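You operate a simulated robot arm through the tools that you are given. There is no shell and no other tool. Be economical: measure what you need, move in short steps, check, and stop when the job is done.

You are at the controls of a simulated two-armed robot. One attempt, no reset.

## Task
On the left part of the left bench, fold the rag in half and then in half again.

Only the result counts: the job must be done as asked and must still hold three seconds after the hand-in. Knocking over, shifting, dropping, spilling or breaking anything else fails it. Flat cloth is picked up by pressing the open fingertips on it (5 to 10 N) and closing them slowly along it; thin cloth reads only 2 to 8 mm in the jaws.

## Robot
Two 7-joint arms with two-finger parallel grippers on one trunk, on a base that drives. Base frame: it is fixed to the floor where the robot stands at the start and does not move with it; the origin is under the middle of the robot, x ahead of it, y to its left, z up. Readings come in mm, rad, newtons and seconds.
The left shoulder is at the start at [70, 188, 1115], the right one opposite. Places, roughly: left part of the left bench [700, -500, 800]. Payload 3.91 kg a hand.
The tool frame of a hand sits at the grasp point between the pads (the TCP): z along the fingers, y along the line on which they close. The tips reach 30 mm beyond it. Largest opening 110 mm; finger width 20, thickness 10; the body of the gripper, 48 by 112 mm, starts 55 mm behind the TCP.
Orientation is told as [roll, pitch, yaw] about the base's x, y, z axes, in that order, counted from this pose: with the fingers straight down and closing along the base's y, the tool's x points along the base's -x, its y along +y and its z along -z.

## Interface
- The arms move only by the tool apply_moves. It takes "left_motion", "right_motion" or both (then of equal length, played together; a hand with none holds still); each is a list that holds one entry, the list of rows, each a list of 7 numbers: the shift along the tool's x, y, z in mm, then the turn, a rotation vector about the tool's x, y, z in rad, then the finger opening in mm, from 0 to 110. In form: [[[tx, ty, tz, rx, ry, rz, grip], ...]]. A call has 1 to 20 rows; each row shifts and turns the commanded pose from where the row before left it, along the tool's axes as they then stand. Each row takes 0.2 s and may step no farther than 50 mm and 0.15 rad from the row before; otherwise, or with a gripper value out of range, the whole call is refused. A pose out of reach is approached as far as the arm can. The call stops where the force on the tool passes 40 N (or 10 N more than at its start, if that is more) or the arm is blocked; 0.2 s more then pass. Each finger travels about 72 mm/s and halts on what it meets, pressing with about 21 N; the grip force reading is that of the motor and also rises with nothing between the fingers. The clock runs only during rows and for 0.2 s after the last one: add rows that do not move to give the fingers time. It gives the time, the measured TCP pose, the force on the tool (base axes), the opening and the grip force at its end, in the units of the frame above (readings bear some noise), with the torque about the TCP (base axes, N m) and any sound that the robot's microphone picked up.
- Cameras (640 x 400 px; columns grow to the right, rows downward): "scene" is now at [123.3, 23.7, 1330.2]; the picture's right is [0.45, -0.89, 0.00], its down [-0.68, -0.34, -0.65] and it looks along [0.58, 0.29, -0.76] (base axes); focal length 248 px, centre (320, 200). "left" rides on the left gripper at [72, -17, -103] in its tool frame; the picture's right is [0.23, 0.97, 0.00], its down [-0.76, 0.18, -0.62] and it looks along [-0.61, 0.14, 0.78] (tool axes); focal length 222 px, centre (320, 200). "right" rides on the right gripper at [72, 17, -103] in its tool frame; the picture's right is [-0.23, 0.97, 0.00], its down [-0.76, -0.18, -0.62] and it looks along [-0.61, -0.14, 0.78] (tool axes); focal length 222 px, centre (320, 200). There is no depth. A picture from a camera that has moved, and an enlarged one, comes with that camera's place and axes in the base frame and with its lens. The place of the scene camera against the robot may be out by one fixed shift of up to 18 mm in any direction.
- grab_frame(camera): a new picture of that camera. No time passes.
- raise_lower(by): slides the trunk up (or, below 0, down) by that many mm; the arms and the scene camera ride with it, the base frame stays. It gives what a move gives, with no picture.
- drive_base(legs): drives the robot by 1 to 6 legs, each [ahead, turn to the left] in mm and rad, along the robot's own axes; the way and the turn of a leg run together, so that a leg with both is an arc; at most 1500 mm and 3.142 rad a leg. The arms and the cameras ride along, it lands a little off, and it stops where it bumps. It gives what a move gives.
- head_to(pan, tilt): turns the head with the scene camera to pan (to the left, within 1.501 rad either way) and tilt (down, from -0.506 to 1.204), counted from straight ahead of the robot. It gives what a move gives.
- inspect(camera, box): a new picture of the part [left, top, right, bottom] of that camera's present view, enlarged. No time passes.
- hand_in(): hands the job in; it is judged then, once.

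Work in short steps. Places have to be worked out from the pictures, the camera data and where the tool is seen: move nearer, look again, correct. Check each grasp and each placing, and mend what went wrong. You have 120 turns and 100 pictures in all, those below and enlarged ones among them. Open the grippers and draw the arms clear of the work before you hand the job in, unless the task says otherwise; then end with one line.

The tools are called after ">>>" as name(argument=value, ...) on one line, values as JSON. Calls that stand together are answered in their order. apply_moves: Moves the arms, as the interface text tells. Its arguments: {"type":"object","properties":{"left_motion":{"type":"array","items":{"type":"array","items":{"type":"array","items":{"type":"number"}}}},"right_motion":{"type":"array","items":{"type":"array","items":{"type":"array","items":{"type":"number"}}}}},"required":[]} The other tools are called the same way: raise_lower (by) slides the trunk up or down; drive_base (legs) drives the base; head_to (pan, tilt) turns the head that bears the scene camera; grab_frame (camera) takes a picture; inspect (camera, box) takes an enlarged picture of a part of a camera's view; hand_in () hands the job in.

At the start:

```text
time: 0.0
left_eef_pos: [522.9, 357.6, 998.5]
left_ee_rot: [-0.001, -0.001, 0.001]
left_ft_force: [0.1, 0.8, 0.3]
left_wrist_torque: [0.01, 0.01, 0.02]
left_gripper_width: 110.0
left_gripper_force: 0.0
right_eef_pos: [377.8, -79.4, 1032.4]
right_ee_rot: [-0.001, 0.001, 0.0]
right_ft_force: [-0.4, 0.2, -0.3]
right_wrist_torque: [0.02, 0.02, -0.04]
right_gripper_width: 109.9
right_gripper_force: 0.1
trunk travel left (down, up): [-625.0, 315.0]
robot x, y, heading: [0.9, 3.6, -0.001]
head pan, tilt: [0.463, 0.866]
```

scene: 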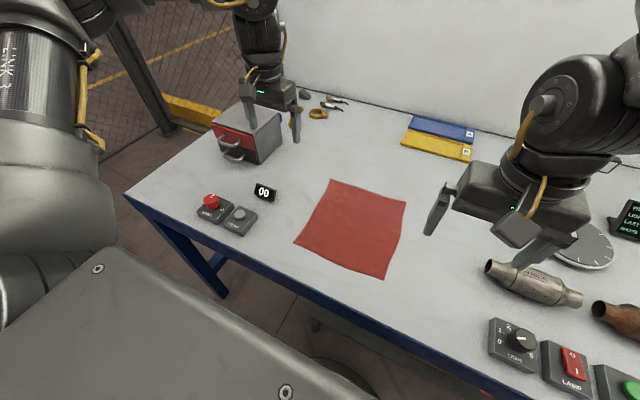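
right: 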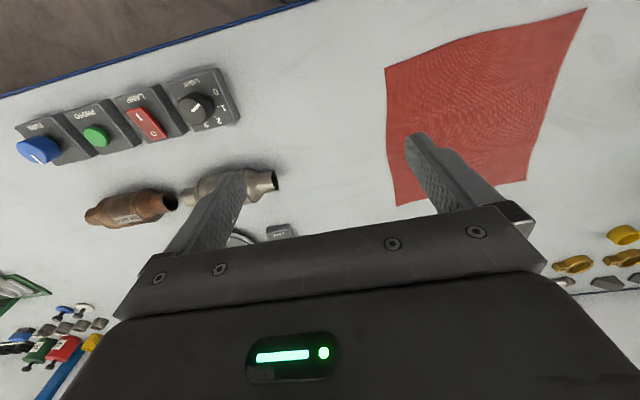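
left: 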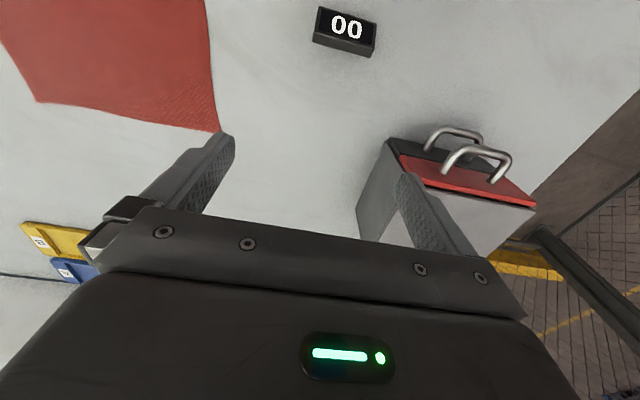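

The red rag appears around [500, 120, 760]. The named place, [700, -500], is further right, so I look around before choosing.

>>> head_to(pan=-0.7, tilt=0.6)

>>> grab_frame(camera="scene")

>>> head_to(pan=0.3, tilt=0.3)

>>> grab_frame(camera="scene")

```text
time: 1.4
left_eef_pos: [523.0, 356.7, 998.5]
left_ee_rot: [-0.001, -0.001, 0.0]
left_ft_force: [1.3, 0.0, -0.4]
left_wrist_torque: [0.03, -0.01, 0.0]
left_gripper_width: 110.1
left_gripper_force: 0.0
right_eef_pos: [378.7, -78.9, 1030.8]
right_ee_rot: [0.0, -0.001, 0.0]
right_ft_force: [-0.5, 0.8, -0.2]
right_wrist_torque: [0.01, 0.02, -0.04]
right_gripper_width: 110.0
right_gripper_force: 0.2
trunk travel left (down, up): [-625.0, 315.0]
robot x, y, heading: [-1.9, 1.7, -0.002]
head pan, tilt: [-0.7, 0.6]
```

```text
96 pictures are left
camera scene: at [121.8, -67.7, 1352.3], right [-0.64, -0.77, 0.0], down [-0.43, 0.36, -0.82], along [0.63, -0.53, -0.57], focal length 248 px, centre (320, 200)
```

scene: 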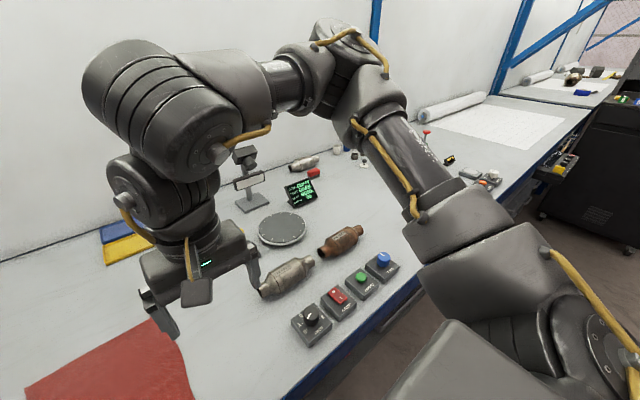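

```text
time: 2.6
left_eef_pos: [522.5, 357.2, 998.7]
left_ee_rot: [0.0, -0.001, -0.001]
left_ft_force: [-0.3, 1.0, 0.5]
left_wrist_torque: [-0.01, 0.02, 0.01]
left_gripper_width: 109.9
left_gripper_force: 0.1
right_eef_pos: [377.8, -79.4, 1031.0]
right_ee_rot: [-0.001, -0.001, 0.001]
right_ft_force: [0.6, -0.6, -1.1]
right_wrist_torque: [0.01, -0.01, 0.0]
right_gripper_width: 110.0
right_gripper_force: 0.0
trunk travel left (down, up): [-625.0, 315.0]
robot x, y, heading: [-3.2, -0.8, -0.001]
head pan, tilt: [0.3, 0.3]
```

```text
95 pictures are left
camera scene: at [143.4, 16.7, 1379.8], right [0.29, -0.96, 0.0], down [-0.28, -0.09, -0.96], along [0.91, 0.28, -0.3], focal length 248 px, centre (320, 200)
```

scene: 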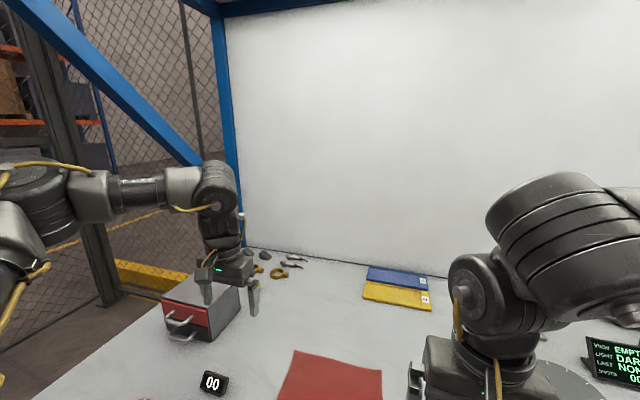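

There is only one rag, on the bench in front of me, so I fold it there. I point the head at it for a good view.

>>> head_to(pan=0.2, tilt=1.0)

>>> grab_frame(camera="scene")

```text
time: 3.7
left_eef_pos: [523.9, 356.7, 997.6]
left_ee_rot: [0.0, 0.0, 0.0]
left_ft_force: [0.7, 0.3, 0.6]
left_wrist_torque: [0.0, 0.02, 0.0]
left_gripper_width: 109.7
left_gripper_force: 0.0
right_eef_pos: [378.1, -79.8, 1030.7]
right_ee_rot: [0.0, 0.0, 0.0]
right_ft_force: [-1.4, -0.9, 0.2]
right_wrist_torque: [0.0, -0.02, 0.0]
right_gripper_width: 110.0
right_gripper_force: 0.0
trunk travel left (down, up): [-625.0, 315.0]
robot x, y, heading: [2.3, -0.2, 0.001]
head pan, tilt: [0.201, 1.0]
```

```text
94 pictures are left
camera scene: at [122.5, 3.1, 1320.4], right [0.2, -0.98, 0.0], down [-0.82, -0.17, -0.54], along [0.53, 0.11, -0.84], focal length 248 px, centre (320, 200)
```

scene: 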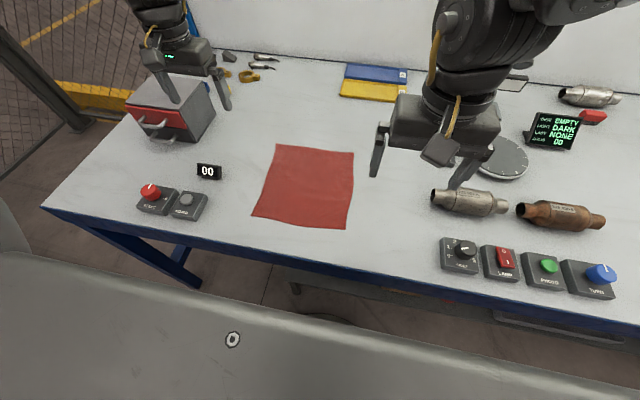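

Rag corners come out at about far-left [653,254], far-right [668,10], near-right [404,-2] and near-left [393,238], a square of about 250 mm. I plan to fold the far edge towards me with both hands, so I bring the hands above the far corners and yaw them to close along x.

>>> apply_moves(left_motion=[[[-14, -12, 12, 0, 0, 0, 110], [-14, -12, 12, 0, 0, 0, 110], [-14, -12, 12, 0, 0, 0, 110], [-14, -12, 12, 0, 0, 0, 110], [-14, -12, 12, 0, 0, 0, 110], [-14, -12, 12, 0, 0, 0, 110], [-14, -12, 12, 0, 0, 0, 110], [-14, -12, 12, 0, 0, 0, 110], [-14, -12, 12, 0, 0, 0, 110], [0, 0, 0, 0, 0, 0.1428, 110], [0, 0, 0, 0, 0, 0.1428, 110], [0, 0, 0, 0, 0, 0.1428, 110], [0, 0, 0, 0, 0, 0.1428, 110], [0, 0, 0, 0, 0, 0.1428, 110], [0, 0, 0, 0, 0, 0.1428, 110], [0, 0, 0, 0, 0, 0.1428, 110], [0, 0, 0, 0, 0, 0.1428, 110], [0, 0, 0, 0, 0, 0.1428, 110], [0, 0, 0, 0, 0, 0.1428, 110], [0, 0, 0, 0, 0, 0.1428, 110]]], right_motion=[[[-31, 10, 16, 0, 0, 0, 110], [-31, 10, 16, 0, 0, 0, 110], [-31, 10, 16, 0, 0, 0, 110], [-31, 10, 16, 0, 0, 0, 110], [-31, 10, 16, 0, 0, 0, 110], [-31, 10, 16, 0, 0, 0, 110], [-31, 10, 16, 0, 0, 0, 110], [-31, 10, 16, 0, 0, 0, 110], [-31, 10, 16, 0, 0, 0, 110], [0, 0, 0, 0, 0, -0.1428, 110], [0, 0, 0, 0, 0, -0.1428, 110], [0, 0, 0, 0, 0, -0.1428, 110], [0, 0, 0, 0, 0, -0.1428, 110], [0, 0, 0, 0, 0, -0.1428, 110], [0, 0, 0, 0, 0, -0.1428, 110], [0, 0, 0, 0, 0, -0.1428, 110], [0, 0, 0, 0, 0, -0.1428, 110], [0, 0, 0, 0, 0, -0.1428, 110], [0, 0, 0, 0, 0, -0.1428, 110], [0, 0, 0, 0, 0, -0.1428, 110]]])

>>> grab_frame(camera="left")

>>> grab_frame(camera="right")

>>> grab_frame(camera="scene")

```text
time: 6.7
left_eef_pos: [649.8, 251.1, 888.1]
left_ee_rot: [-0.002, 0.001, -0.644]
left_ft_force: [-0.7, 0.1, 0.2]
left_wrist_torque: [0.0, 0.03, -0.01]
left_gripper_width: 110.0
left_gripper_force: 0.1
right_eef_pos: [432.8, 43.3, 876.3]
right_ee_rot: [0.12, 0.139, 0.466]
right_ft_force: [0.3, 0.0, 0.3]
right_wrist_torque: [0.0, 0.0, 0.0]
right_gripper_width: 110.0
right_gripper_force: 0.0
right hand out of reach, approached as far as the arm can: row 8, 9, 10, 11, 12, 13, 14
trunk travel left (down, up): [-625.0, 315.0]
robot x, y, heading: [1.0, 1.9, -0.004]
head pan, tilt: [0.201, 1.0]
stopped in row 14 (right hand): the arm was blocked; the commanded pose is now the measured one
```

```text
93 pictures are left
camera left: at [581.8, 278.2, 992.7], right [0.4, 0.92, 0.0], down [0.72, -0.31, 0.62], along [0.57, -0.25, -0.78], focal length 222 px, centre (320, 200)
```

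left: 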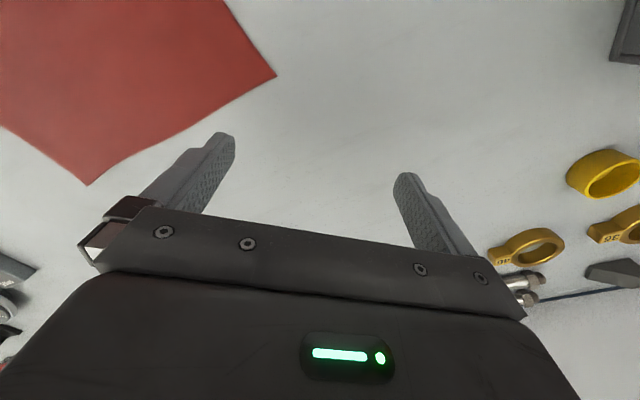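

```text
92 pictures are left
camera right: at [379.9, 22.3, 989.0], right [-0.22, 0.97, 0.09], down [0.86, 0.15, 0.49], along [0.46, 0.18, -0.87], focal length 222 px, centre (320, 200)
```

right: 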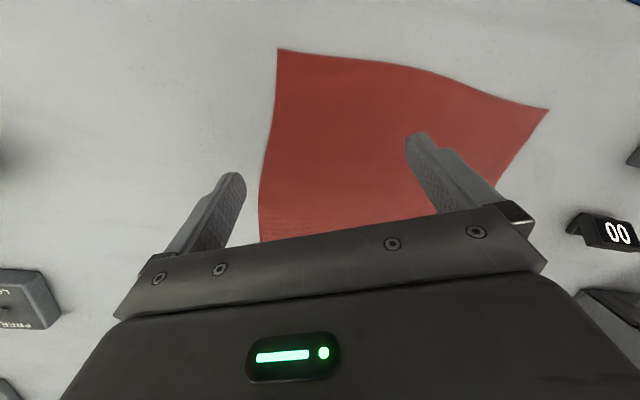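

```text
91 pictures are left
camera scene: at [122.4, 3.2, 1320.3], right [0.2, -0.98, 0.0], down [-0.82, -0.17, -0.54], along [0.53, 0.11, -0.84], focal length 248 px, centre (320, 200)
```

scene: 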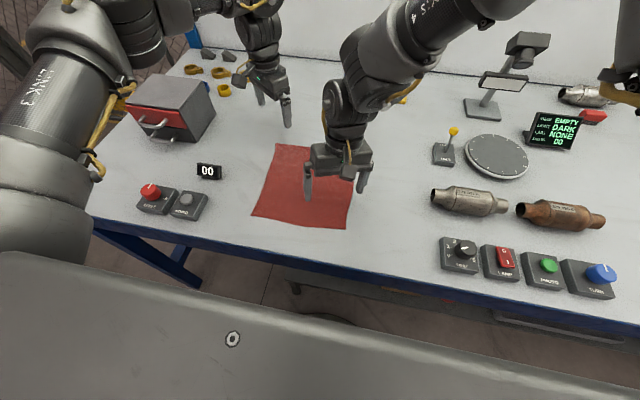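

The right arm can't reach across its centre line to the far-right corner, so the robot has to stand about 125 mm further left. I raise and level both hands first.

>>> apply_moves(left_motion=[[[0, 0, -40, 0, 0, 0, 110], [0, 0, -40, 0, 0, 0, 110], [0, 0, -40, 0, 0, 0, 110], [0, 0, -40, 0, 0, 0, 110], [0, 0, 0, 0, 0, 0, 110], [31, -8, 0, 0, 0, 0, 110], [31, -8, 0, 0, 0, 0, 110], [31, -8, 0, 0, 0, 0, 110], [31, -8, 0, 0, 0, 0, 110], [31, -8, 0, 0, 0, 0, 110]]], right_motion=[[[0, 0, -40, 0, 0, 0, 110], [0, 0, -40, 0, 0, 0, 110], [0, 0, -40, 0, 0, 0, 110], [0, 0, -40, 0.06, -0.07, 0, 110], [0, 0, 0, 0.06, -0.07, 0, 110], [18, -22, 0, 0, 0, 0, 110], [18, -22, 0, 0, 0, 0, 110], [18, -22, 0, 0, 0, 0, 110], [18, -22, 0, 0, 0, 0, 110], [18, -22, 0, 0, 0, 0, 110]]])

>>> drive_base(legs=[[-300, 0]])

>>> grab_frame(camera="scene")

```text
time: 8.9
left_eef_pos: [498.0, 310.0, 1047.9]
left_ee_rot: [0.0, -0.001, -0.644]
left_ft_force: [-0.4, 1.1, -0.5]
left_wrist_torque: [-0.01, -0.03, 0.0]
left_gripper_width: 109.8
left_gripper_force: 0.0
right_eef_pos: [382.2, -48.0, 1036.1]
right_ee_rot: [-0.005, -0.002, 0.457]
right_ft_force: [0.0, -0.3, -0.2]
right_wrist_torque: [0.0, 0.03, 0.0]
right_gripper_width: 110.0
right_gripper_force: 0.1
right hand out of reach, approached as far as the arm can: row 7, 8, 9, 10
trunk travel left (down, up): [-625.0, 315.0]
robot x, y, heading: [1.8, 0.2, 0.002]
head pan, tilt: [0.201, 1.0]
```

```text
time: 10.9
left_eef_pos: [196.1, 308.6, 1047.7]
left_ee_rot: [0.001, -0.001, -0.648]
left_ft_force: [0.1, -0.5, -0.2]
left_wrist_torque: [0.01, -0.01, -0.03]
left_gripper_width: 110.2
left_gripper_force: 0.1
right_eef_pos: [80.2, -47.4, 1034.2]
right_ee_rot: [-0.005, -0.001, 0.455]
right_ft_force: [-0.8, 0.2, 0.7]
right_wrist_torque: [0.0, 0.0, 0.05]
right_gripper_width: 110.1
right_gripper_force: 0.0
trunk travel left (down, up): [-625.0, 315.0]
robot x, y, heading: [-303.5, 1.2, 0.002]
head pan, tilt: [0.201, 1.0]
```

```text
90 pictures are left
camera scene: at [-182.3, 3.3, 1320.3], right [0.2, -0.98, 0.0], down [-0.82, -0.17, -0.54], along [0.53, 0.11, -0.84], focal length 248 px, centre (320, 200)
```

scene: 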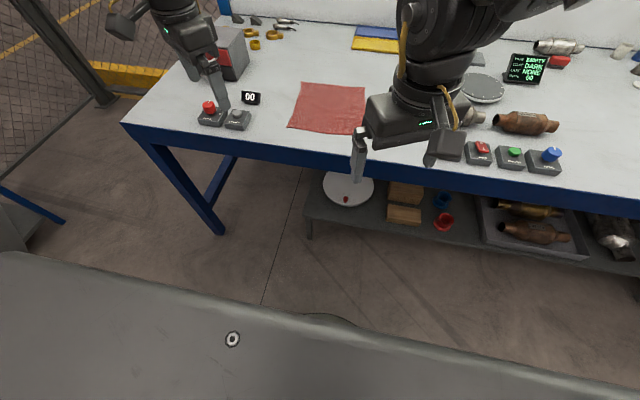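

Now I shift the robot about 125 mm left and return towards the bench.

>>> drive_base(legs=[[0, 0.8], [174, 0], [0, -0.8], [179, 0]])

>>> grab_frame(camera="scene")

```text
time: 17.7
left_eef_pos: [496.6, 427.8, 1048.5]
left_ee_rot: [-0.001, 0.0, -0.652]
left_ft_force: [-0.2, 0.0, 0.8]
left_wrist_torque: [-0.01, 0.05, 0.01]
left_gripper_width: 110.1
left_gripper_force: 0.1
right_eef_pos: [378.8, 70.9, 1034.9]
right_ee_rot: [-0.005, -0.001, 0.448]
right_ft_force: [0.4, -0.5, 0.9]
right_wrist_torque: [0.0, 0.0, 0.0]
right_gripper_width: 110.0
right_gripper_force: 0.1
trunk travel left (down, up): [-625.0, 315.0]
robot x, y, heading: [-4.7, 121.3, -0.003]
head pan, tilt: [0.201, 1.0]
```

```text
89 pictures are left
camera scene: at [116.5, 124.7, 1320.4], right [0.19, -0.98, 0.0], down [-0.83, -0.16, -0.54], along [0.53, 0.1, -0.84], focal length 248 px, centre (320, 200)
```

scene: 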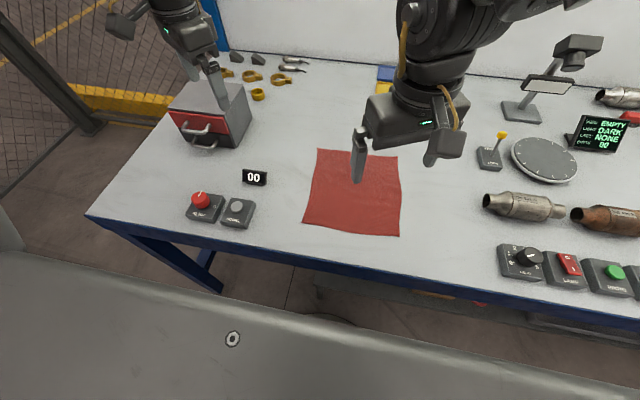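

The robot now stands at y=121. I move the right hand towards the far-right corner without turning it, to see whether it reaches.

>>> apply_moves(right_motion=[[[-25, -19.5, 14, 0, 0, 0, 110], [-25, -19.5, 14, 0, 0, 0, 110], [-25, -19.5, 14, 0, 0, 0, 110], [-25, -19.5, 14, 0, 0, 0, 110], [-25, -19.5, 14, 0, 0, 0, 110], [-25, -19.5, 14, 0, 0, 0, 110], [-25, -19.5, 14, 0, 0, 0, 110], [-25, -19.5, 14, 0, 0, 0, 110], [-25, -19.5, 14, 0, 0, 0, 110]]])

>>> grab_frame(camera="scene")

```text
time: 19.9
left_eef_pos: [496.5, 427.1, 1048.0]
left_ee_rot: [-0.002, -0.001, -0.654]
left_ft_force: [0.4, 0.8, -0.6]
left_wrist_torque: [-0.02, -0.05, -0.06]
left_gripper_width: 109.9
left_gripper_force: 0.0
right_eef_pos: [486.7, 158.6, 959.0]
right_ee_rot: [0.058, -0.025, 0.388]
right_ft_force: [0.7, 0.7, 0.4]
right_wrist_torque: [-0.01, 0.0, -0.04]
right_gripper_width: 110.0
right_gripper_force: 0.1
right hand out of reach, approached as far as the arm can: row 1, 2, 3, 4, 5, 6, 7, 8, 9
trunk travel left (down, up): [-625.0, 315.0]
robot x, y, heading: [-4.3, 122.3, -0.011]
head pan, tilt: [0.201, 1.0]
stopped in row 9 (right hand): the arm was blocked; the commanded pose is now the measured one
```

```text
88 pictures are left
camera scene: at [116.8, 124.6, 1320.3], right [0.19, -0.98, 0.0], down [-0.83, -0.16, -0.54], along [0.53, 0.1, -0.84], focal length 248 px, centre (320, 200)
```

scene: 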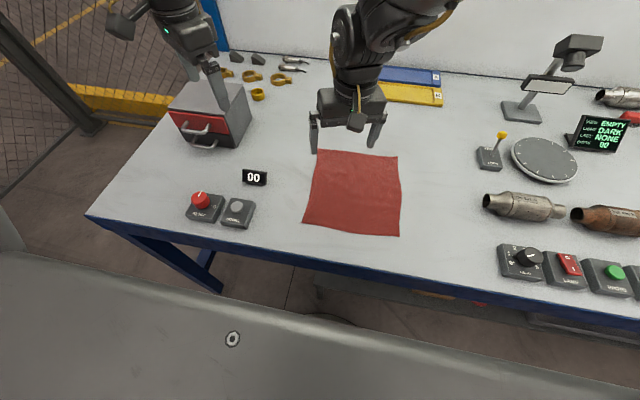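

The right arm is stuck against a joint limit from the inward posture. I turn its yaw back to 0 and move it to its own right, as at the start, to free it.

>>> apply_moves(right_motion=[[[0, -15, -10, -0.02, 0.02, 0.1, 110], [0, -25, -10, -0.02, 0, 0.1, 110], [0, -25, -10, -0.02, 0, 0.1, 110], [0, -25, -10, 0, 0, 0.09, 110], [0, -30, -10, 0, 0, 0, 110], [0, -30, -10, 0, 0, 0, 110], [0, -30, 0, 0, 0, 0, 110], [0, -30, 0, 0, 0, 0, 110], [0, 0, 0, 0, 0, 0, 110]]])

>>> grab_frame(camera="scene")

```text
time: 21.9
left_eef_pos: [497.5, 428.0, 1047.7]
left_ee_rot: [0.001, 0.0, -0.654]
left_ft_force: [-0.1, 0.5, 0.0]
left_wrist_torque: [0.0, 0.01, 0.03]
left_gripper_width: 110.0
left_gripper_force: 0.1
right_eef_pos: [483.0, -15.1, 996.5]
right_ee_rot: [0.109, 0.028, 0.003]
right_ft_force: [0.1, -0.5, -0.3]
right_wrist_torque: [0.01, -0.04, -0.01]
right_gripper_width: 110.0
right_gripper_force: 0.0
right hand out of reach, approached as far as the arm can: row 7, 8
trunk travel left (down, up): [-625.0, 315.0]
robot x, y, heading: [-5.9, 120.7, -0.008]
head pan, tilt: [0.201, 1.0]
```

```text
87 pictures are left
camera scene: at [117.0, 125.2, 1320.3], right [0.19, -0.98, 0.0], down [-0.83, -0.16, -0.54], along [0.53, 0.1, -0.84], focal length 248 px, centre (320, 200)
```

scene: 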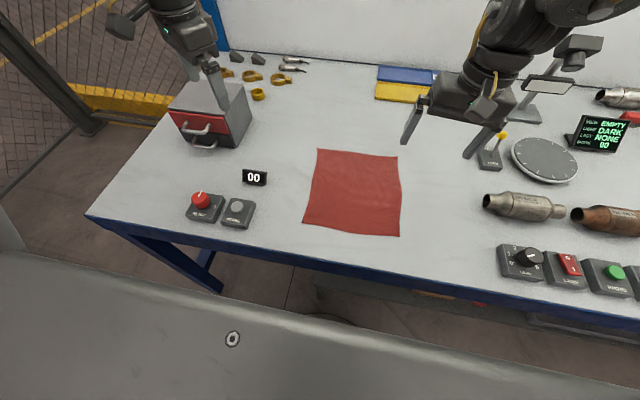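

It is free again. I level the hand here, then try going forward to x≈650 at y≈-10.

>>> apply_moves(right_motion=[[[0, 0, 0, 0.055, -0.014, 0, 110], [0, 0, 0, 0.055, -0.014, 0, 110], [-28, 0, 15, 0, 0, 0, 110], [-28, 0, 15, 0, 0, 0, 110], [-28, 0, 15, 0, 0, 0, 110], [-28, 0, 15, 0, 0, 0, 110], [-28, 0, 15, 0, 0, 0, 110], [-28, 0, 15, 0, 0, 0, 110]]])

>>> grab_frame(camera="scene")

```text
time: 23.7
left_eef_pos: [498.9, 427.8, 1046.0]
left_ee_rot: [-0.002, -0.001, -0.654]
left_ft_force: [0.5, -0.4, -0.3]
left_wrist_torque: [0.0, 0.0, 0.0]
left_gripper_width: 110.3
left_gripper_force: 0.1
right_eef_pos: [558.1, 62.7, 909.1]
right_ee_rot: [0.002, -0.001, 0.001]
right_ft_force: [0.3, 0.3, 0.0]
right_wrist_torque: [-0.02, -0.01, 0.01]
right_gripper_width: 110.1
right_gripper_force: 0.0
right hand out of reach, approached as far as the arm can: row 3, 4, 5, 6, 7, 8
trunk travel left (down, up): [-625.0, 315.0]
robot x, y, heading: [-4.4, 123.2, -0.01]
head pan, tilt: [0.201, 1.0]
```

```text
86 pictures are left
camera scene: at [117.6, 125.5, 1320.3], right [0.19, -0.98, 0.0], down [-0.83, -0.16, -0.54], along [0.53, 0.1, -0.84], focal length 248 px, centre (320, 200)
```

scene: 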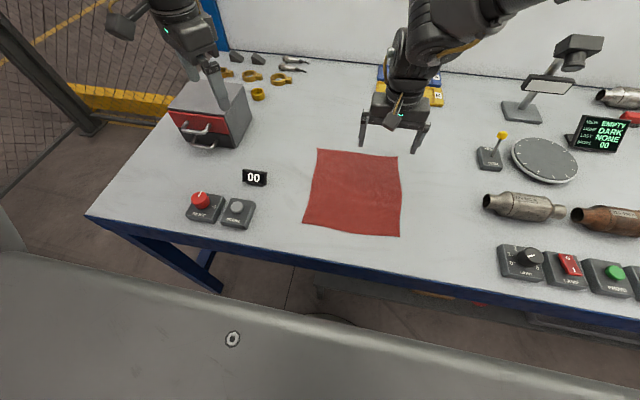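

The right hand drifts inward rather than going where commanded. I look at the arm's posture.

>>> head_to(pan=-0.6, tilt=0.3)

>>> grab_frame(camera="scene")

>>> head_to(pan=0.8, tilt=0.3)

>>> grab_frame(camera="scene")

```text
time: 24.9
left_eef_pos: [497.9, 427.7, 1047.9]
left_ee_rot: [0.0, -0.001, -0.653]
left_ft_force: [0.0, 0.4, 0.5]
left_wrist_torque: [0.01, -0.02, 0.02]
left_gripper_width: 109.9
left_gripper_force: 0.1
right_eef_pos: [558.3, 60.6, 907.5]
right_ee_rot: [0.001, -0.002, 0.001]
right_ft_force: [0.3, 0.8, 0.7]
right_wrist_torque: [-0.03, 0.01, 0.02]
right_gripper_width: 110.0
right_gripper_force: 0.0
trunk travel left (down, up): [-625.0, 315.0]
robot x, y, heading: [-7.4, 122.6, -0.007]
head pan, tilt: [-0.6, 0.3]
```

```text
85 pictures are left
camera scene: at [125.0, 58.3, 1379.8], right [-0.57, -0.82, 0.0], down [-0.24, 0.17, -0.95], along [0.78, -0.55, -0.3], focal length 248 px, centre (320, 200)
```

scene: 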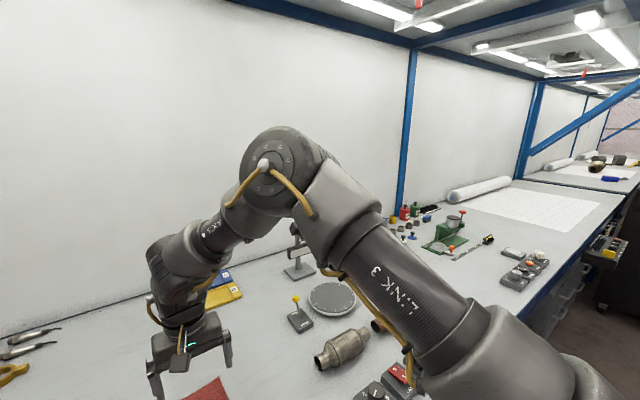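

```text
time: 26.4
left_eef_pos: [497.5, 426.8, 1047.2]
left_ee_rot: [0.0, 0.0, -0.653]
left_ft_force: [0.1, 0.2, 0.1]
left_wrist_torque: [0.02, -0.03, 0.01]
left_gripper_width: 110.0
left_gripper_force: 0.0
right_eef_pos: [557.3, 60.5, 910.0]
right_ee_rot: [0.001, -0.001, 0.0]
right_ft_force: [-0.5, 0.4, -0.2]
right_wrist_torque: [-0.04, 0.0, 0.02]
right_gripper_width: 109.9
right_gripper_force: 0.0
trunk travel left (down, up): [-625.0, 315.0]
robot x, y, heading: [-6.7, 124.0, -0.003]
head pan, tilt: [0.799, 0.3]
```

```text
84 pictures are left
camera scene: at [114.2, 177.9, 1379.8], right [0.71, -0.7, 0.0], down [-0.21, -0.21, -0.96], along [0.67, 0.68, -0.3], focal length 248 px, centre (320, 200)
```

scene: 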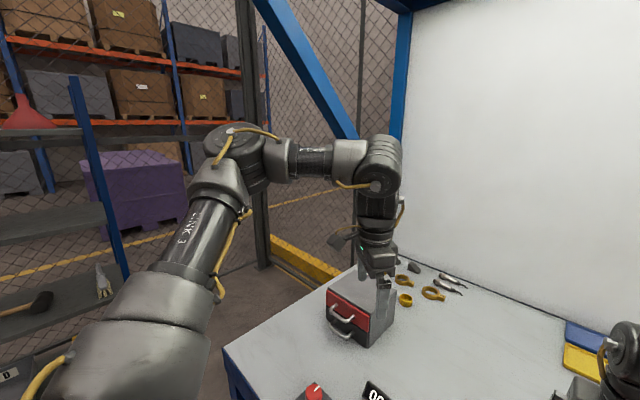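

I suspect a wrist-roll limit, with positive yaw the bad direction for the right arm. I try turning it to negative yaw and then moving outward.

>>> apply_moves(right_motion=[[[0, 0, -10, 0, 0, 0.14, 110], [0, 0, -10, 0, 0, 0.14, 110], [0, 0, -10, 0, 0, 0.14, 110], [0, 0, -10, 0, 0, 0.14, 110], [0, 0, -10, 0, 0, 0.14, 110], [0, 0, -10, 0, 0, 0.14, 110]]])

>>> apply_moves(right_motion=[[[19, -17, 0, 0, 0, 0, 110], [19, -17, 0, 0, 0, 0, 110], [19, -17, 0, 0, 0, 0, 110], [19, -17, 0, 0, 0, 0, 110], [19, -17, 0, 0, 0, 0, 110], [19, -17, 0, 0, 0, 0, 110]]])

```text
time: 27.8
left_eef_pos: [498.6, 427.6, 1048.7]
left_ee_rot: [0.0, 0.001, -0.653]
left_ft_force: [0.2, 0.3, -0.4]
left_wrist_torque: [-0.02, 0.05, 0.0]
left_gripper_width: 109.9
left_gripper_force: 0.0
right_eef_pos: [555.9, 61.5, 970.3]
right_ee_rot: [-0.001, 0.001, -0.838]
right_ft_force: [-1.1, 0.9, -0.7]
right_wrist_torque: [-0.01, -0.02, -0.04]
right_gripper_width: 110.0
right_gripper_force: 0.0
trunk travel left (down, up): [-625.0, 315.0]
robot x, y, heading: [-6.7, 122.7, -0.007]
head pan, tilt: [0.799, 0.3]
```

```text
time: 29.2
left_eef_pos: [497.5, 427.0, 1048.0]
left_ee_rot: [0.0, 0.0, -0.653]
left_ft_force: [0.9, -0.3, -0.7]
left_wrist_torque: [0.03, 0.02, 0.0]
left_gripper_width: 110.1
left_gripper_force: 0.0
right_eef_pos: [405.6, 76.9, 969.1]
right_ee_rot: [0.001, 0.003, -0.836]
right_ft_force: [0.0, 0.4, -0.4]
right_wrist_torque: [0.01, 0.02, -0.01]
right_gripper_width: 109.9
right_gripper_force: 0.0
trunk travel left (down, up): [-625.0, 315.0]
robot x, y, heading: [-7.8, 122.8, -0.012]
head pan, tilt: [0.799, 0.3]
```

Negative yaw moved freely. I go on to about (605,-20) and turn towards yaw -1.57.

>>> apply_moves(right_motion=[[[-35, 14, 0, 0, 0, 0, 110], [-35, 14, 0, 0, 0, 0, 110], [-35, 14, 0, 0, 0, 0, 110], [-35, 14, 0, 0, 0, 0, 110], [-35, 14, 0, 0, 0, 0, 110], [-35, 14, 0, 0, 0, 0, 110], [0, 0, 0, 0, 0, 0.122, 110], [0, 0, 0, 0, 0, 0.122, 110], [0, 0, 0, 0, 0, 0.122, 110], [0, 0, 0, 0, 0, 0.122, 110], [0, 0, 0, 0, 0, 0.122, 110], [0, 0, 0, 0, 0, 0.122, 110]]])

>>> head_to(pan=0.0, tilt=1.0)

>>> grab_frame(camera="scene")

```text
time: 31.8
left_eef_pos: [498.6, 427.7, 1047.7]
left_ee_rot: [0.001, 0.0, -0.654]
left_ft_force: [0.3, 0.3, -0.1]
left_wrist_torque: [0.02, -0.02, 0.01]
left_gripper_width: 110.0
left_gripper_force: 0.2
right_eef_pos: [609.7, -22.0, 969.7]
right_ee_rot: [0.001, 0.002, -1.569]
right_ft_force: [0.6, 0.0, 0.0]
right_wrist_torque: [0.01, 0.01, -0.02]
right_gripper_width: 110.1
right_gripper_force: 0.1
trunk travel left (down, up): [-625.0, 315.0]
robot x, y, heading: [-5.1, 123.7, -0.009]
head pan, tilt: [0.799, 0.3]
```

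```text
time: 32.9
left_eef_pos: [496.6, 428.2, 1047.5]
left_ee_rot: [0.001, -0.001, -0.653]
left_ft_force: [0.3, 0.6, 0.0]
left_wrist_torque: [-0.02, 0.03, 0.01]
left_gripper_width: 110.0
left_gripper_force: 0.1
right_eef_pos: [609.8, -21.5, 969.1]
right_ee_rot: [0.0, 0.002, -1.566]
right_ft_force: [-0.5, 0.6, 0.9]
right_wrist_torque: [-0.03, 0.0, 0.03]
right_gripper_width: 109.8
right_gripper_force: 0.0
trunk travel left (down, up): [-625.0, 315.0]
robot x, y, heading: [-2.8, 123.2, -0.011]
head pan, tilt: [0.0, 1.0]
```

```text
83 pictures are left
camera scene: at [118.1, 111.0, 1320.4], right [-0.01, -1.0, 0.0], down [-0.84, 0.01, -0.54], along [0.54, 0.0, -0.84], focal length 248 px, centre (320, 200)
```

scene: 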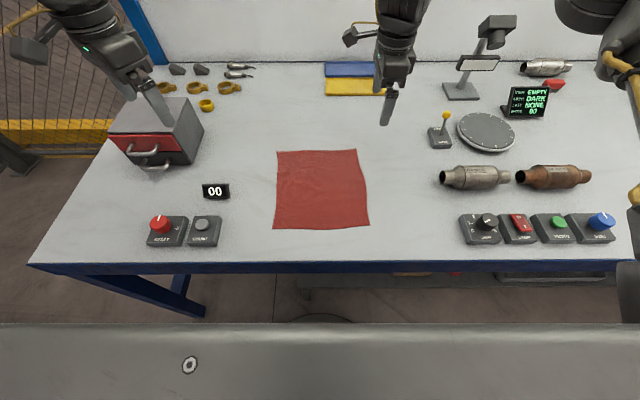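

Both the arm and the cameras work at yaw -1.57. I turn the left hand to the mirrored yaw +1.57 and look through the right camera to fix the far-right corner.

>>> apply_moves(left_motion=[[[0, 0, 0, 0, 0, -0.139, 110], [0, 0, 0, 0, 0, -0.139, 110], [0, 0, 0, 0, 0, -0.139, 110], [0, 0, 0, 0, 0, -0.139, 110], [0, 0, 0, 0, 0, -0.139, 110], [0, 0, 0, 0, 0, -0.139, 110], [0, 0, 0, 0, 0, -0.139, 110], [0, 0, 0, 0, 0, -0.139, 110], [0, 0, 0, 0, 0, -0.139, 110], [0, 0, 0, 0, 0, -0.139, 110], [0, 0, 0, 0, 0, -0.139, 110], [0, 0, 0, 0, 0, -0.139, 110], [0, 0, 0, 0, 0, -0.139, 110], [0, 0, 0, 0, 0, -0.139, 110], [0, 0, 0, 0, 0, -0.139, 110], [0, 0, 0, 0, 0, -0.139, 110]]])

>>> grab_frame(camera="right")

```text
time: 36.3
left_eef_pos: [511.1, 411.9, 1052.2]
left_ee_rot: [-0.001, 0.001, 0.388]
left_ft_force: [1.1, -0.2, -0.5]
left_wrist_torque: [-0.04, 0.01, 0.02]
left_gripper_width: 110.0
left_gripper_force: 0.2
left hand out of reach, approached as far as the arm can: row 8, 9, 10, 11, 12, 13, 14, 15, 16
right_eef_pos: [609.5, -22.4, 970.9]
right_ee_rot: [-0.001, 0.003, -1.566]
right_ft_force: [-0.6, -0.4, 0.9]
right_wrist_torque: [0.03, -0.02, 0.04]
right_gripper_width: 110.3
right_gripper_force: 0.0
trunk travel left (down, up): [-625.0, 315.0]
robot x, y, heading: [-3.7, 122.1, -0.012]
head pan, tilt: [0.0, 1.0]
```

```text
82 pictures are left
camera right: at [625.6, 50.9, 1072.2], right [0.97, -0.22, 0.0], down [-0.17, -0.76, 0.62], along [-0.14, -0.61, -0.78], focal length 222 px, centre (320, 200)
```

right: 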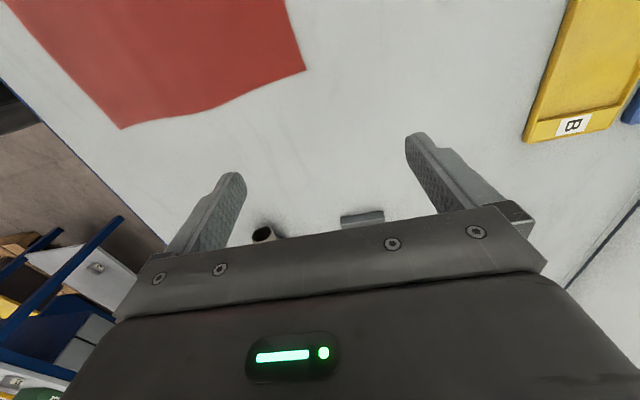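

By the right camera the far-right corner is near x≈600, y≈10, which is less far than the scene camera said, so I'll steer by the hand cameras. The left hand dislikes positive yaw, so I turn it to -1.57 instead.

>>> apply_moves(left_motion=[[[0, 0, 0, 0, 0, 0.14, 110], [0, 0, 0, 0, 0, 0.14, 110], [0, 0, 0, 0, 0, 0.14, 110], [0, 0, 0, 0, 0, 0.14, 110], [0, 0, 0, 0, 0, 0.14, 110], [0, 0, 0, 0, 0, 0.14, 110], [0, 0, 0, 0, 0, 0.14, 110], [0, 0, 0, 0, 0, 0.14, 110], [0, 0, 0, 0, 0, 0.14, 110], [0, 0, 0, 0, 0, 0.14, 110], [0, 0, 0, 0, 0, 0.14, 110], [0, 0, 0, 0, 0, 0.14, 110], [0, 0, 0, 0, 0, 0.14, 110], [0, 0, 0, 0, 0, 0.139, 110]]])

>>> grab_frame(camera="left")

```text
time: 39.3
left_eef_pos: [511.9, 412.5, 1052.5]
left_ee_rot: [0.0, -0.003, -1.575]
left_ft_force: [0.1, -0.2, 0.6]
left_wrist_torque: [0.01, -0.02, -0.03]
left_gripper_width: 109.9
left_gripper_force: 0.0
right_eef_pos: [609.9, -21.1, 969.3]
right_ee_rot: [0.002, 0.001, -1.568]
right_ft_force: [-0.1, -0.3, 0.2]
right_wrist_torque: [0.0, -0.01, -0.02]
right_gripper_width: 110.1
right_gripper_force: 0.0
trunk travel left (down, up): [-625.0, 315.0]
robot x, y, heading: [-6.7, 119.7, -0.01]
head pan, tilt: [0.0, 1.0]
```

```text
81 pictures are left
camera left: at [494.9, 483.7, 1155.8], right [0.97, 0.22, 0.0], down [0.18, -0.76, 0.62], along [0.14, -0.61, -0.78], focal length 222 px, centre (320, 200)
```

left: 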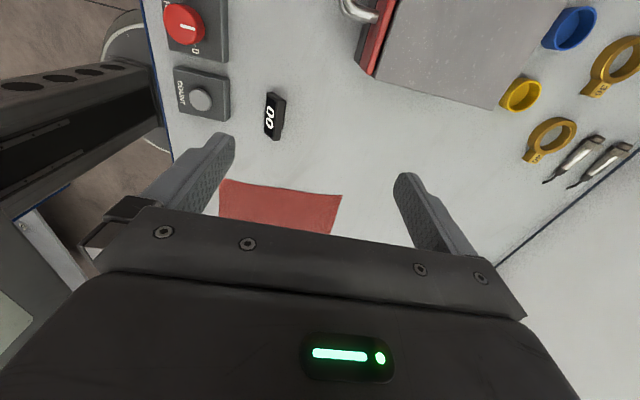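

I lower both hands over the far corners, left to (600,215) and right to (597,20), with the tips about 40 mm above the table and the fingers opened to 50 mm, then look.

>>> apply_moves(left_motion=[[[-24.6, 11, 27.8, 0, 0, 0, 50], [-24.6, 11, 27.8, 0, 0, 0, 50], [-24.6, 11, 27.8, 0, 0, 0, 50], [-24.6, 11, 27.8, 0, 0, 0, 50], [-24.6, 11, 27.8, 0, 0, 0, 50], [-24.6, 11, 27.8, 0, 0, 0, 50], [-24.6, 11, 27.8, 0, 0, 0, 50], [-24.6, 11, 27.8, 0, 0, 0, 50]]], right_motion=[[[5, -1.6, 17.5, 0, 0, 0, 50], [5, -1.6, 17.5, 0, 0, 0, 50], [5, -1.6, 17.5, 0, 0, 0, 50], [5, -1.6, 17.5, 0, 0, 0, 50], [5, -1.6, 17.5, 0, 0, 0, 50], [5, -1.6, 17.5, 0, 0, 0, 50], [5, -1.6, 17.5, 0, 0, 0, 50], [5, -1.6, 17.5, 0, 0, 0, 50]]])

>>> grab_frame(camera="left")

>>> grab_frame(camera="right")

>>> grab_frame(camera="scene")

```text
time: 41.1
left_eef_pos: [592.4, 223.2, 841.2]
left_ee_rot: [-0.003, -0.002, -1.574]
left_ft_force: [0.0, -0.7, 1.6]
left_wrist_torque: [0.03, 0.07, 0.02]
left_gripper_width: 49.7
left_gripper_force: 0.3
right_eef_pos: [598.2, 15.6, 842.3]
right_ee_rot: [0.01, 0.004, -1.572]
right_ft_force: [-2.3, -2.2, 13.5]
right_wrist_torque: [0.02, 0.52, 0.08]
right_gripper_width: 50.8
right_gripper_force: 1.6
trunk travel left (down, up): [-625.0, 315.0]
robot x, y, heading: [-4.1, 123.9, -0.012]
head pan, tilt: [0.0, 1.0]
stopped in row 8 (right hand): the force on the tool passed its limit (the readings are from after the stop); the commanded pose is now the measured one
```

```text
80 pictures are left
camera left: at [576.2, 294.9, 944.4], right [0.97, 0.23, 0.0], down [0.18, -0.76, 0.62], along [0.14, -0.61, -0.78], focal length 222 px, centre (320, 200)
```

left: 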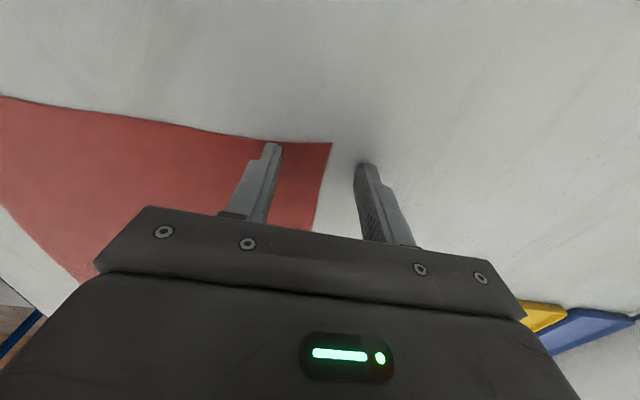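

```text
79 pictures are left
camera right: at [614.8, 87.6, 944.1], right [0.97, -0.23, 0.01], down [-0.18, -0.76, 0.62], along [-0.14, -0.6, -0.79], focal length 222 px, centre (320, 200)
```

right: 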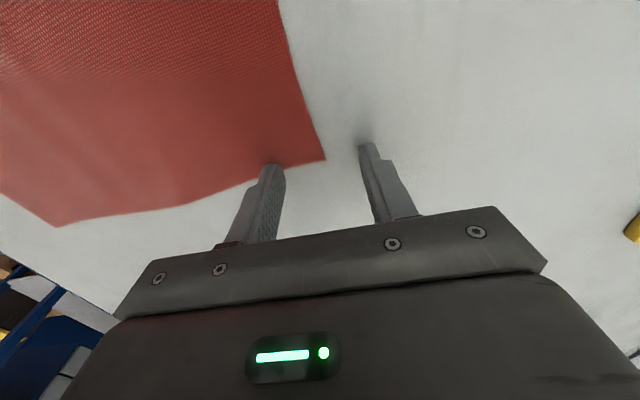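

```text
78 pictures are left
camera scene: at [116.8, 110.0, 1320.6], right [-0.01, -1.0, 0.0], down [-0.84, 0.01, -0.54], along [0.54, -0.01, -0.84], focal length 248 px, centre (320, 200)
```

scene: 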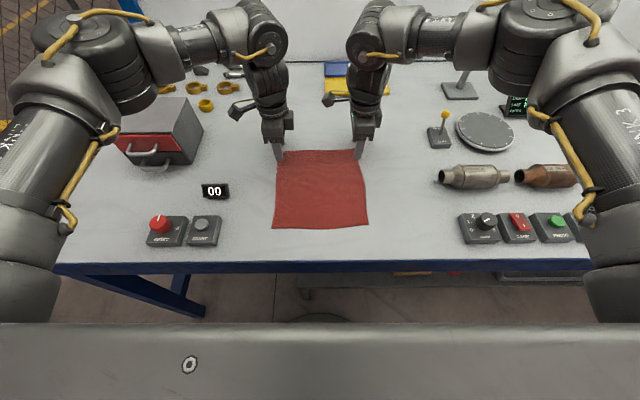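

The right tips already touch at TCP z≈842, so the surface is near z=811, which explains the mismatch. With that, the corners are about A(597,238) and B(602,18). I lift the right hand, shift it 20 mm inward, and lower both gently.

>>> apply_moves(right_motion=[[[0, 0, -10, 0, 0, 0, 50], [10, -1, 0, 0, 0, 0, 50], [10, -1, 0, 0, 0, 0, 50], [0, 0, 6, 0, 0, 0, 50], [0, 0, 2, 0, 0, 0, 50], [0, 0, 1, 0, 0, 0, 50], [0, 0, 0, 0, 0, 0, 50]]])

>>> apply_moves(left_motion=[[[0, 0, 1, 0, 0, 0, 50], [0, 0, 1, 0, 0, 0, 50], [0, 0, 0, 0, 0, 0, 50]]], right_motion=[[[0, 0, 1, 0, 0, 0, 50], [0, 0, 0, 0, 0, 0, 50], [0, 0, 0, 0, 0, 0, 50]]])

```text
time: 42.7
left_eef_pos: [592.2, 224.3, 840.6]
left_ee_rot: [0.0, 0.001, -1.572]
left_ft_force: [1.4, 0.8, 5.7]
left_wrist_torque: [0.02, 0.1, 0.01]
left_gripper_width: 49.8
left_gripper_force: 0.0
right_eef_pos: [597.3, 36.8, 840.5]
right_ee_rot: [0.011, 0.001, -1.572]
right_ft_force: [-0.5, -1.4, 9.1]
right_wrist_torque: [-0.1, 0.27, 0.06]
right_gripper_width: 50.7
right_gripper_force: 0.4
trunk travel left (down, up): [-625.0, 315.0]
robot x, y, heading: [-5.6, 124.3, -0.012]
head pan, tilt: [0.0, 1.0]
```

```text
time: 43.5
left_eef_pos: [591.5, 223.8, 840.5]
left_ee_rot: [0.001, -0.003, -1.572]
left_ft_force: [2.6, 1.2, 17.8]
left_wrist_torque: [0.04, 0.48, -0.02]
left_gripper_width: 49.1
left_gripper_force: 0.1
right_eef_pos: [595.6, 35.8, 841.1]
right_ee_rot: [0.01, 0.004, -1.571]
right_ft_force: [1.4, -1.5, 12.3]
right_wrist_torque: [-0.11, 0.32, 0.0]
right_gripper_width: 49.2
right_gripper_force: 0.1
trunk travel left (down, up): [-625.0, 315.0]
robot x, y, heading: [-2.0, 121.4, -0.01]
head pan, tilt: [0.0, 1.0]
```

Surface is confirmed at z≈811. I ease to about 8 N each, then close slowly.

>>> apply_moves(left_motion=[[[0, 0, -1.7, 0, 0, 0, 50], [0, 0, 0, 0, 0, 0, 46], [0, 0, 0, 0, 0, 0, 42], [0, 0, 0, 0, 0, 0, 38], [0, 0, 0, 0, 0, 0, 34], [0, 0, 0, 0, 0, 0, 30], [0, 0, 0, 0, 0, 0, 26], [0, 0, 0, 0, 0, 0, 22], [0, 0, 0, 0, 0, 0, 18], [0, 0, 0, 0, 0, 0, 14], [0, 0, 0, 0, 0, 0, 10], [0, 0, 0, 0, 0, 0, 6], [0, 0, 0, 0, 0, 0, 2], [0, 0, 0, 0, 0, 0, 0], [0, 0, 0, 0, 0, 0, 0]]], right_motion=[[[0, 0, -0.7, 0, 0, 0, 50], [0, 0, 0, 0, 0, 0, 46], [0, 0, 0, 0, 0, 0, 42], [0, 0, 0, 0, 0, 0, 38], [0, 0, 0, 0, 0, 0, 34], [0, 0, 0, 0, 0, 0, 30], [0, 0, 0, 0, 0, 0, 26], [0, 0, 0, 0, 0, 0, 22], [0, 0, 0, 0, 0, 0, 18], [0, 0, 0, 0, 0, 0, 14], [0, 0, 0, 0, 0, 0, 10], [0, 0, 0, 0, 0, 0, 6], [0, 0, 0, 0, 0, 0, 2], [0, 0, 0, 0, 0, 0, 0], [0, 0, 0, 0, 0, 0, 0]]])

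>>> grab_frame(camera="left")

>>> grab_frame(camera="right")

```text
time: 46.7
left_eef_pos: [592.3, 223.8, 841.7]
left_ee_rot: [0.0, -0.002, -1.574]
left_ft_force: [-3.7, -1.6, 12.8]
left_wrist_torque: [0.0, 0.18, -0.03]
left_gripper_width: 6.0
left_gripper_force: 21.2
right_eef_pos: [596.2, 35.4, 841.9]
right_ee_rot: [0.009, 0.003, -1.572]
right_ft_force: [0.3, 1.5, 3.9]
right_wrist_torque: [0.03, -0.01, 0.0]
right_gripper_width: 2.5
right_gripper_force: 21.1
trunk travel left (down, up): [-625.0, 315.0]
robot x, y, heading: [-4.6, 117.9, -0.008]
head pan, tilt: [0.0, 1.0]
```

```text
77 pictures are left
camera left: at [575.2, 295.6, 944.1], right [0.97, 0.23, 0.0], down [0.18, -0.76, 0.62], along [0.14, -0.61, -0.78], focal length 222 px, centre (320, 200)
```

left: 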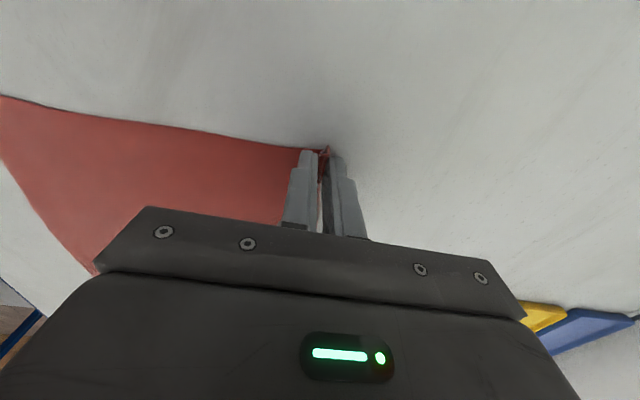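

```text
76 pictures are left
camera right: at [611.6, 107.6, 944.4], right [0.97, -0.23, 0.01], down [-0.18, -0.76, 0.62], along [-0.13, -0.6, -0.78], focal length 222 px, centre (320, 200)
```

right: 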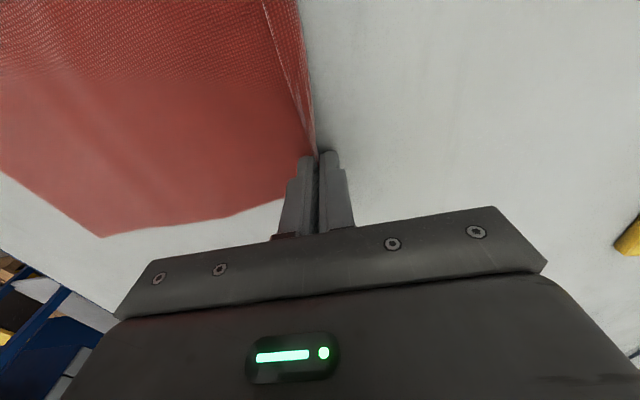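

Both grips look good, reading 6 and 2.5 mm with the edge ridge between the fingers. I test with a small lift.

>>> apply_moves(left_motion=[[[0, 0, -10, 0, 0, 0, 0], [0, 0, -10, 0, 0, 0, 0], [0, 0, -10, 0, 0, 0, 0], [0, 0, -10, 0, 0, 0, 0]]], right_motion=[[[0, 0, -10, 0, 0, 0, 0], [0, 0, -10, 0, 0, 0, 0], [0, 0, -10, 0, 0, 0, 0], [0, 0, -10, 0, 0, 0, 0]]])

>>> inspect(camera="scene", box=[220, 80, 420, 260])

>>> grab_frame(camera="right")

>>> grab_frame(camera="left")

```text
time: 47.7
left_eef_pos: [591.6, 223.4, 879.4]
left_ee_rot: [0.0, -0.001, -1.573]
left_ft_force: [-0.3, -0.1, -0.3]
left_wrist_torque: [-0.02, -0.04, -0.02]
left_gripper_width: 5.8
left_gripper_force: 21.6
right_eef_pos: [597.8, 35.7, 881.3]
right_ee_rot: [0.007, 0.0, -1.572]
right_ft_force: [-0.1, -0.2, 1.1]
right_wrist_torque: [0.01, 0.0, -0.02]
right_gripper_width: 2.3
right_gripper_force: 20.8
trunk travel left (down, up): [-625.0, 315.0]
robot x, y, heading: [-3.9, 120.6, -0.011]
head pan, tilt: [0.0, 1.0]
```

```text
2.22 times, centred on (320, 170) of scene
camera zoom: at [117.5, 110.5, 1320.4], right [-0.01, -1.0, 0.0], down [-0.84, 0.01, -0.54], along [0.54, -0.01, -0.84], focal length 550 px, centre (320, 267)
```

zoom: 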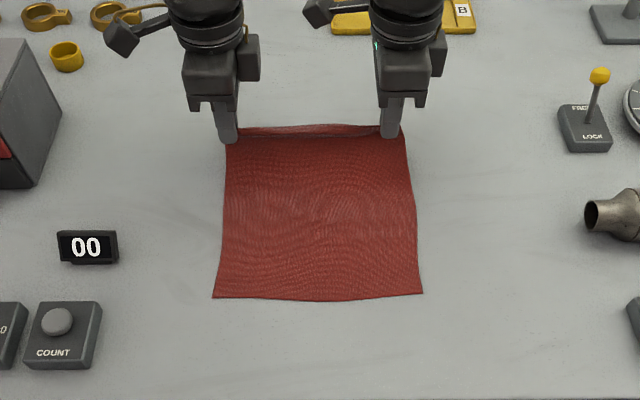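

```text
74 pictures are left
camera right: at [613.1, 108.3, 983.9], right [0.97, -0.23, 0.01], down [-0.18, -0.76, 0.62], along [-0.14, -0.61, -0.78], focal length 222 px, centre (320, 200)
```

right: 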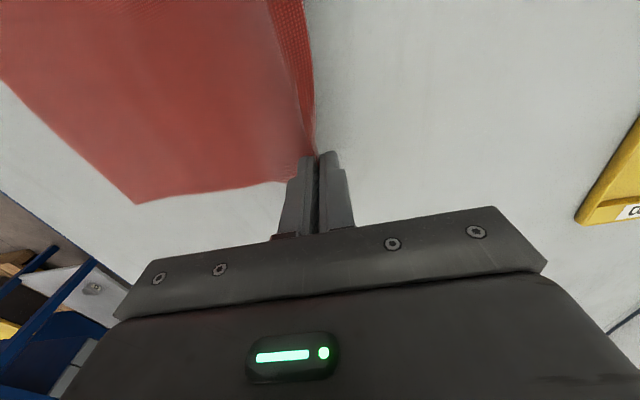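

```text
73 pictures are left
camera left: at [577.2, 294.0, 983.2], right [0.97, 0.23, 0.0], down [0.18, -0.76, 0.62], along [0.14, -0.61, -0.78], focal length 222 px, centre (320, 200)
```

left: 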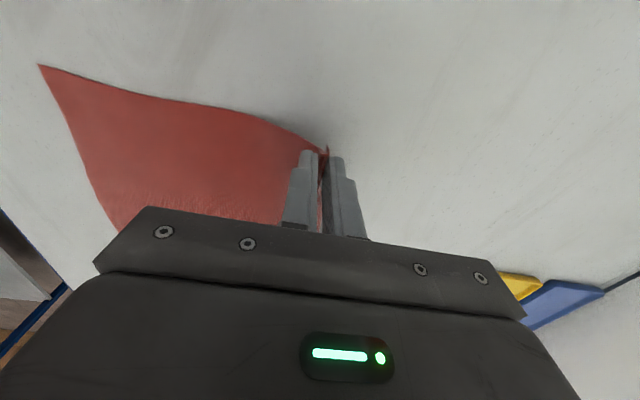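

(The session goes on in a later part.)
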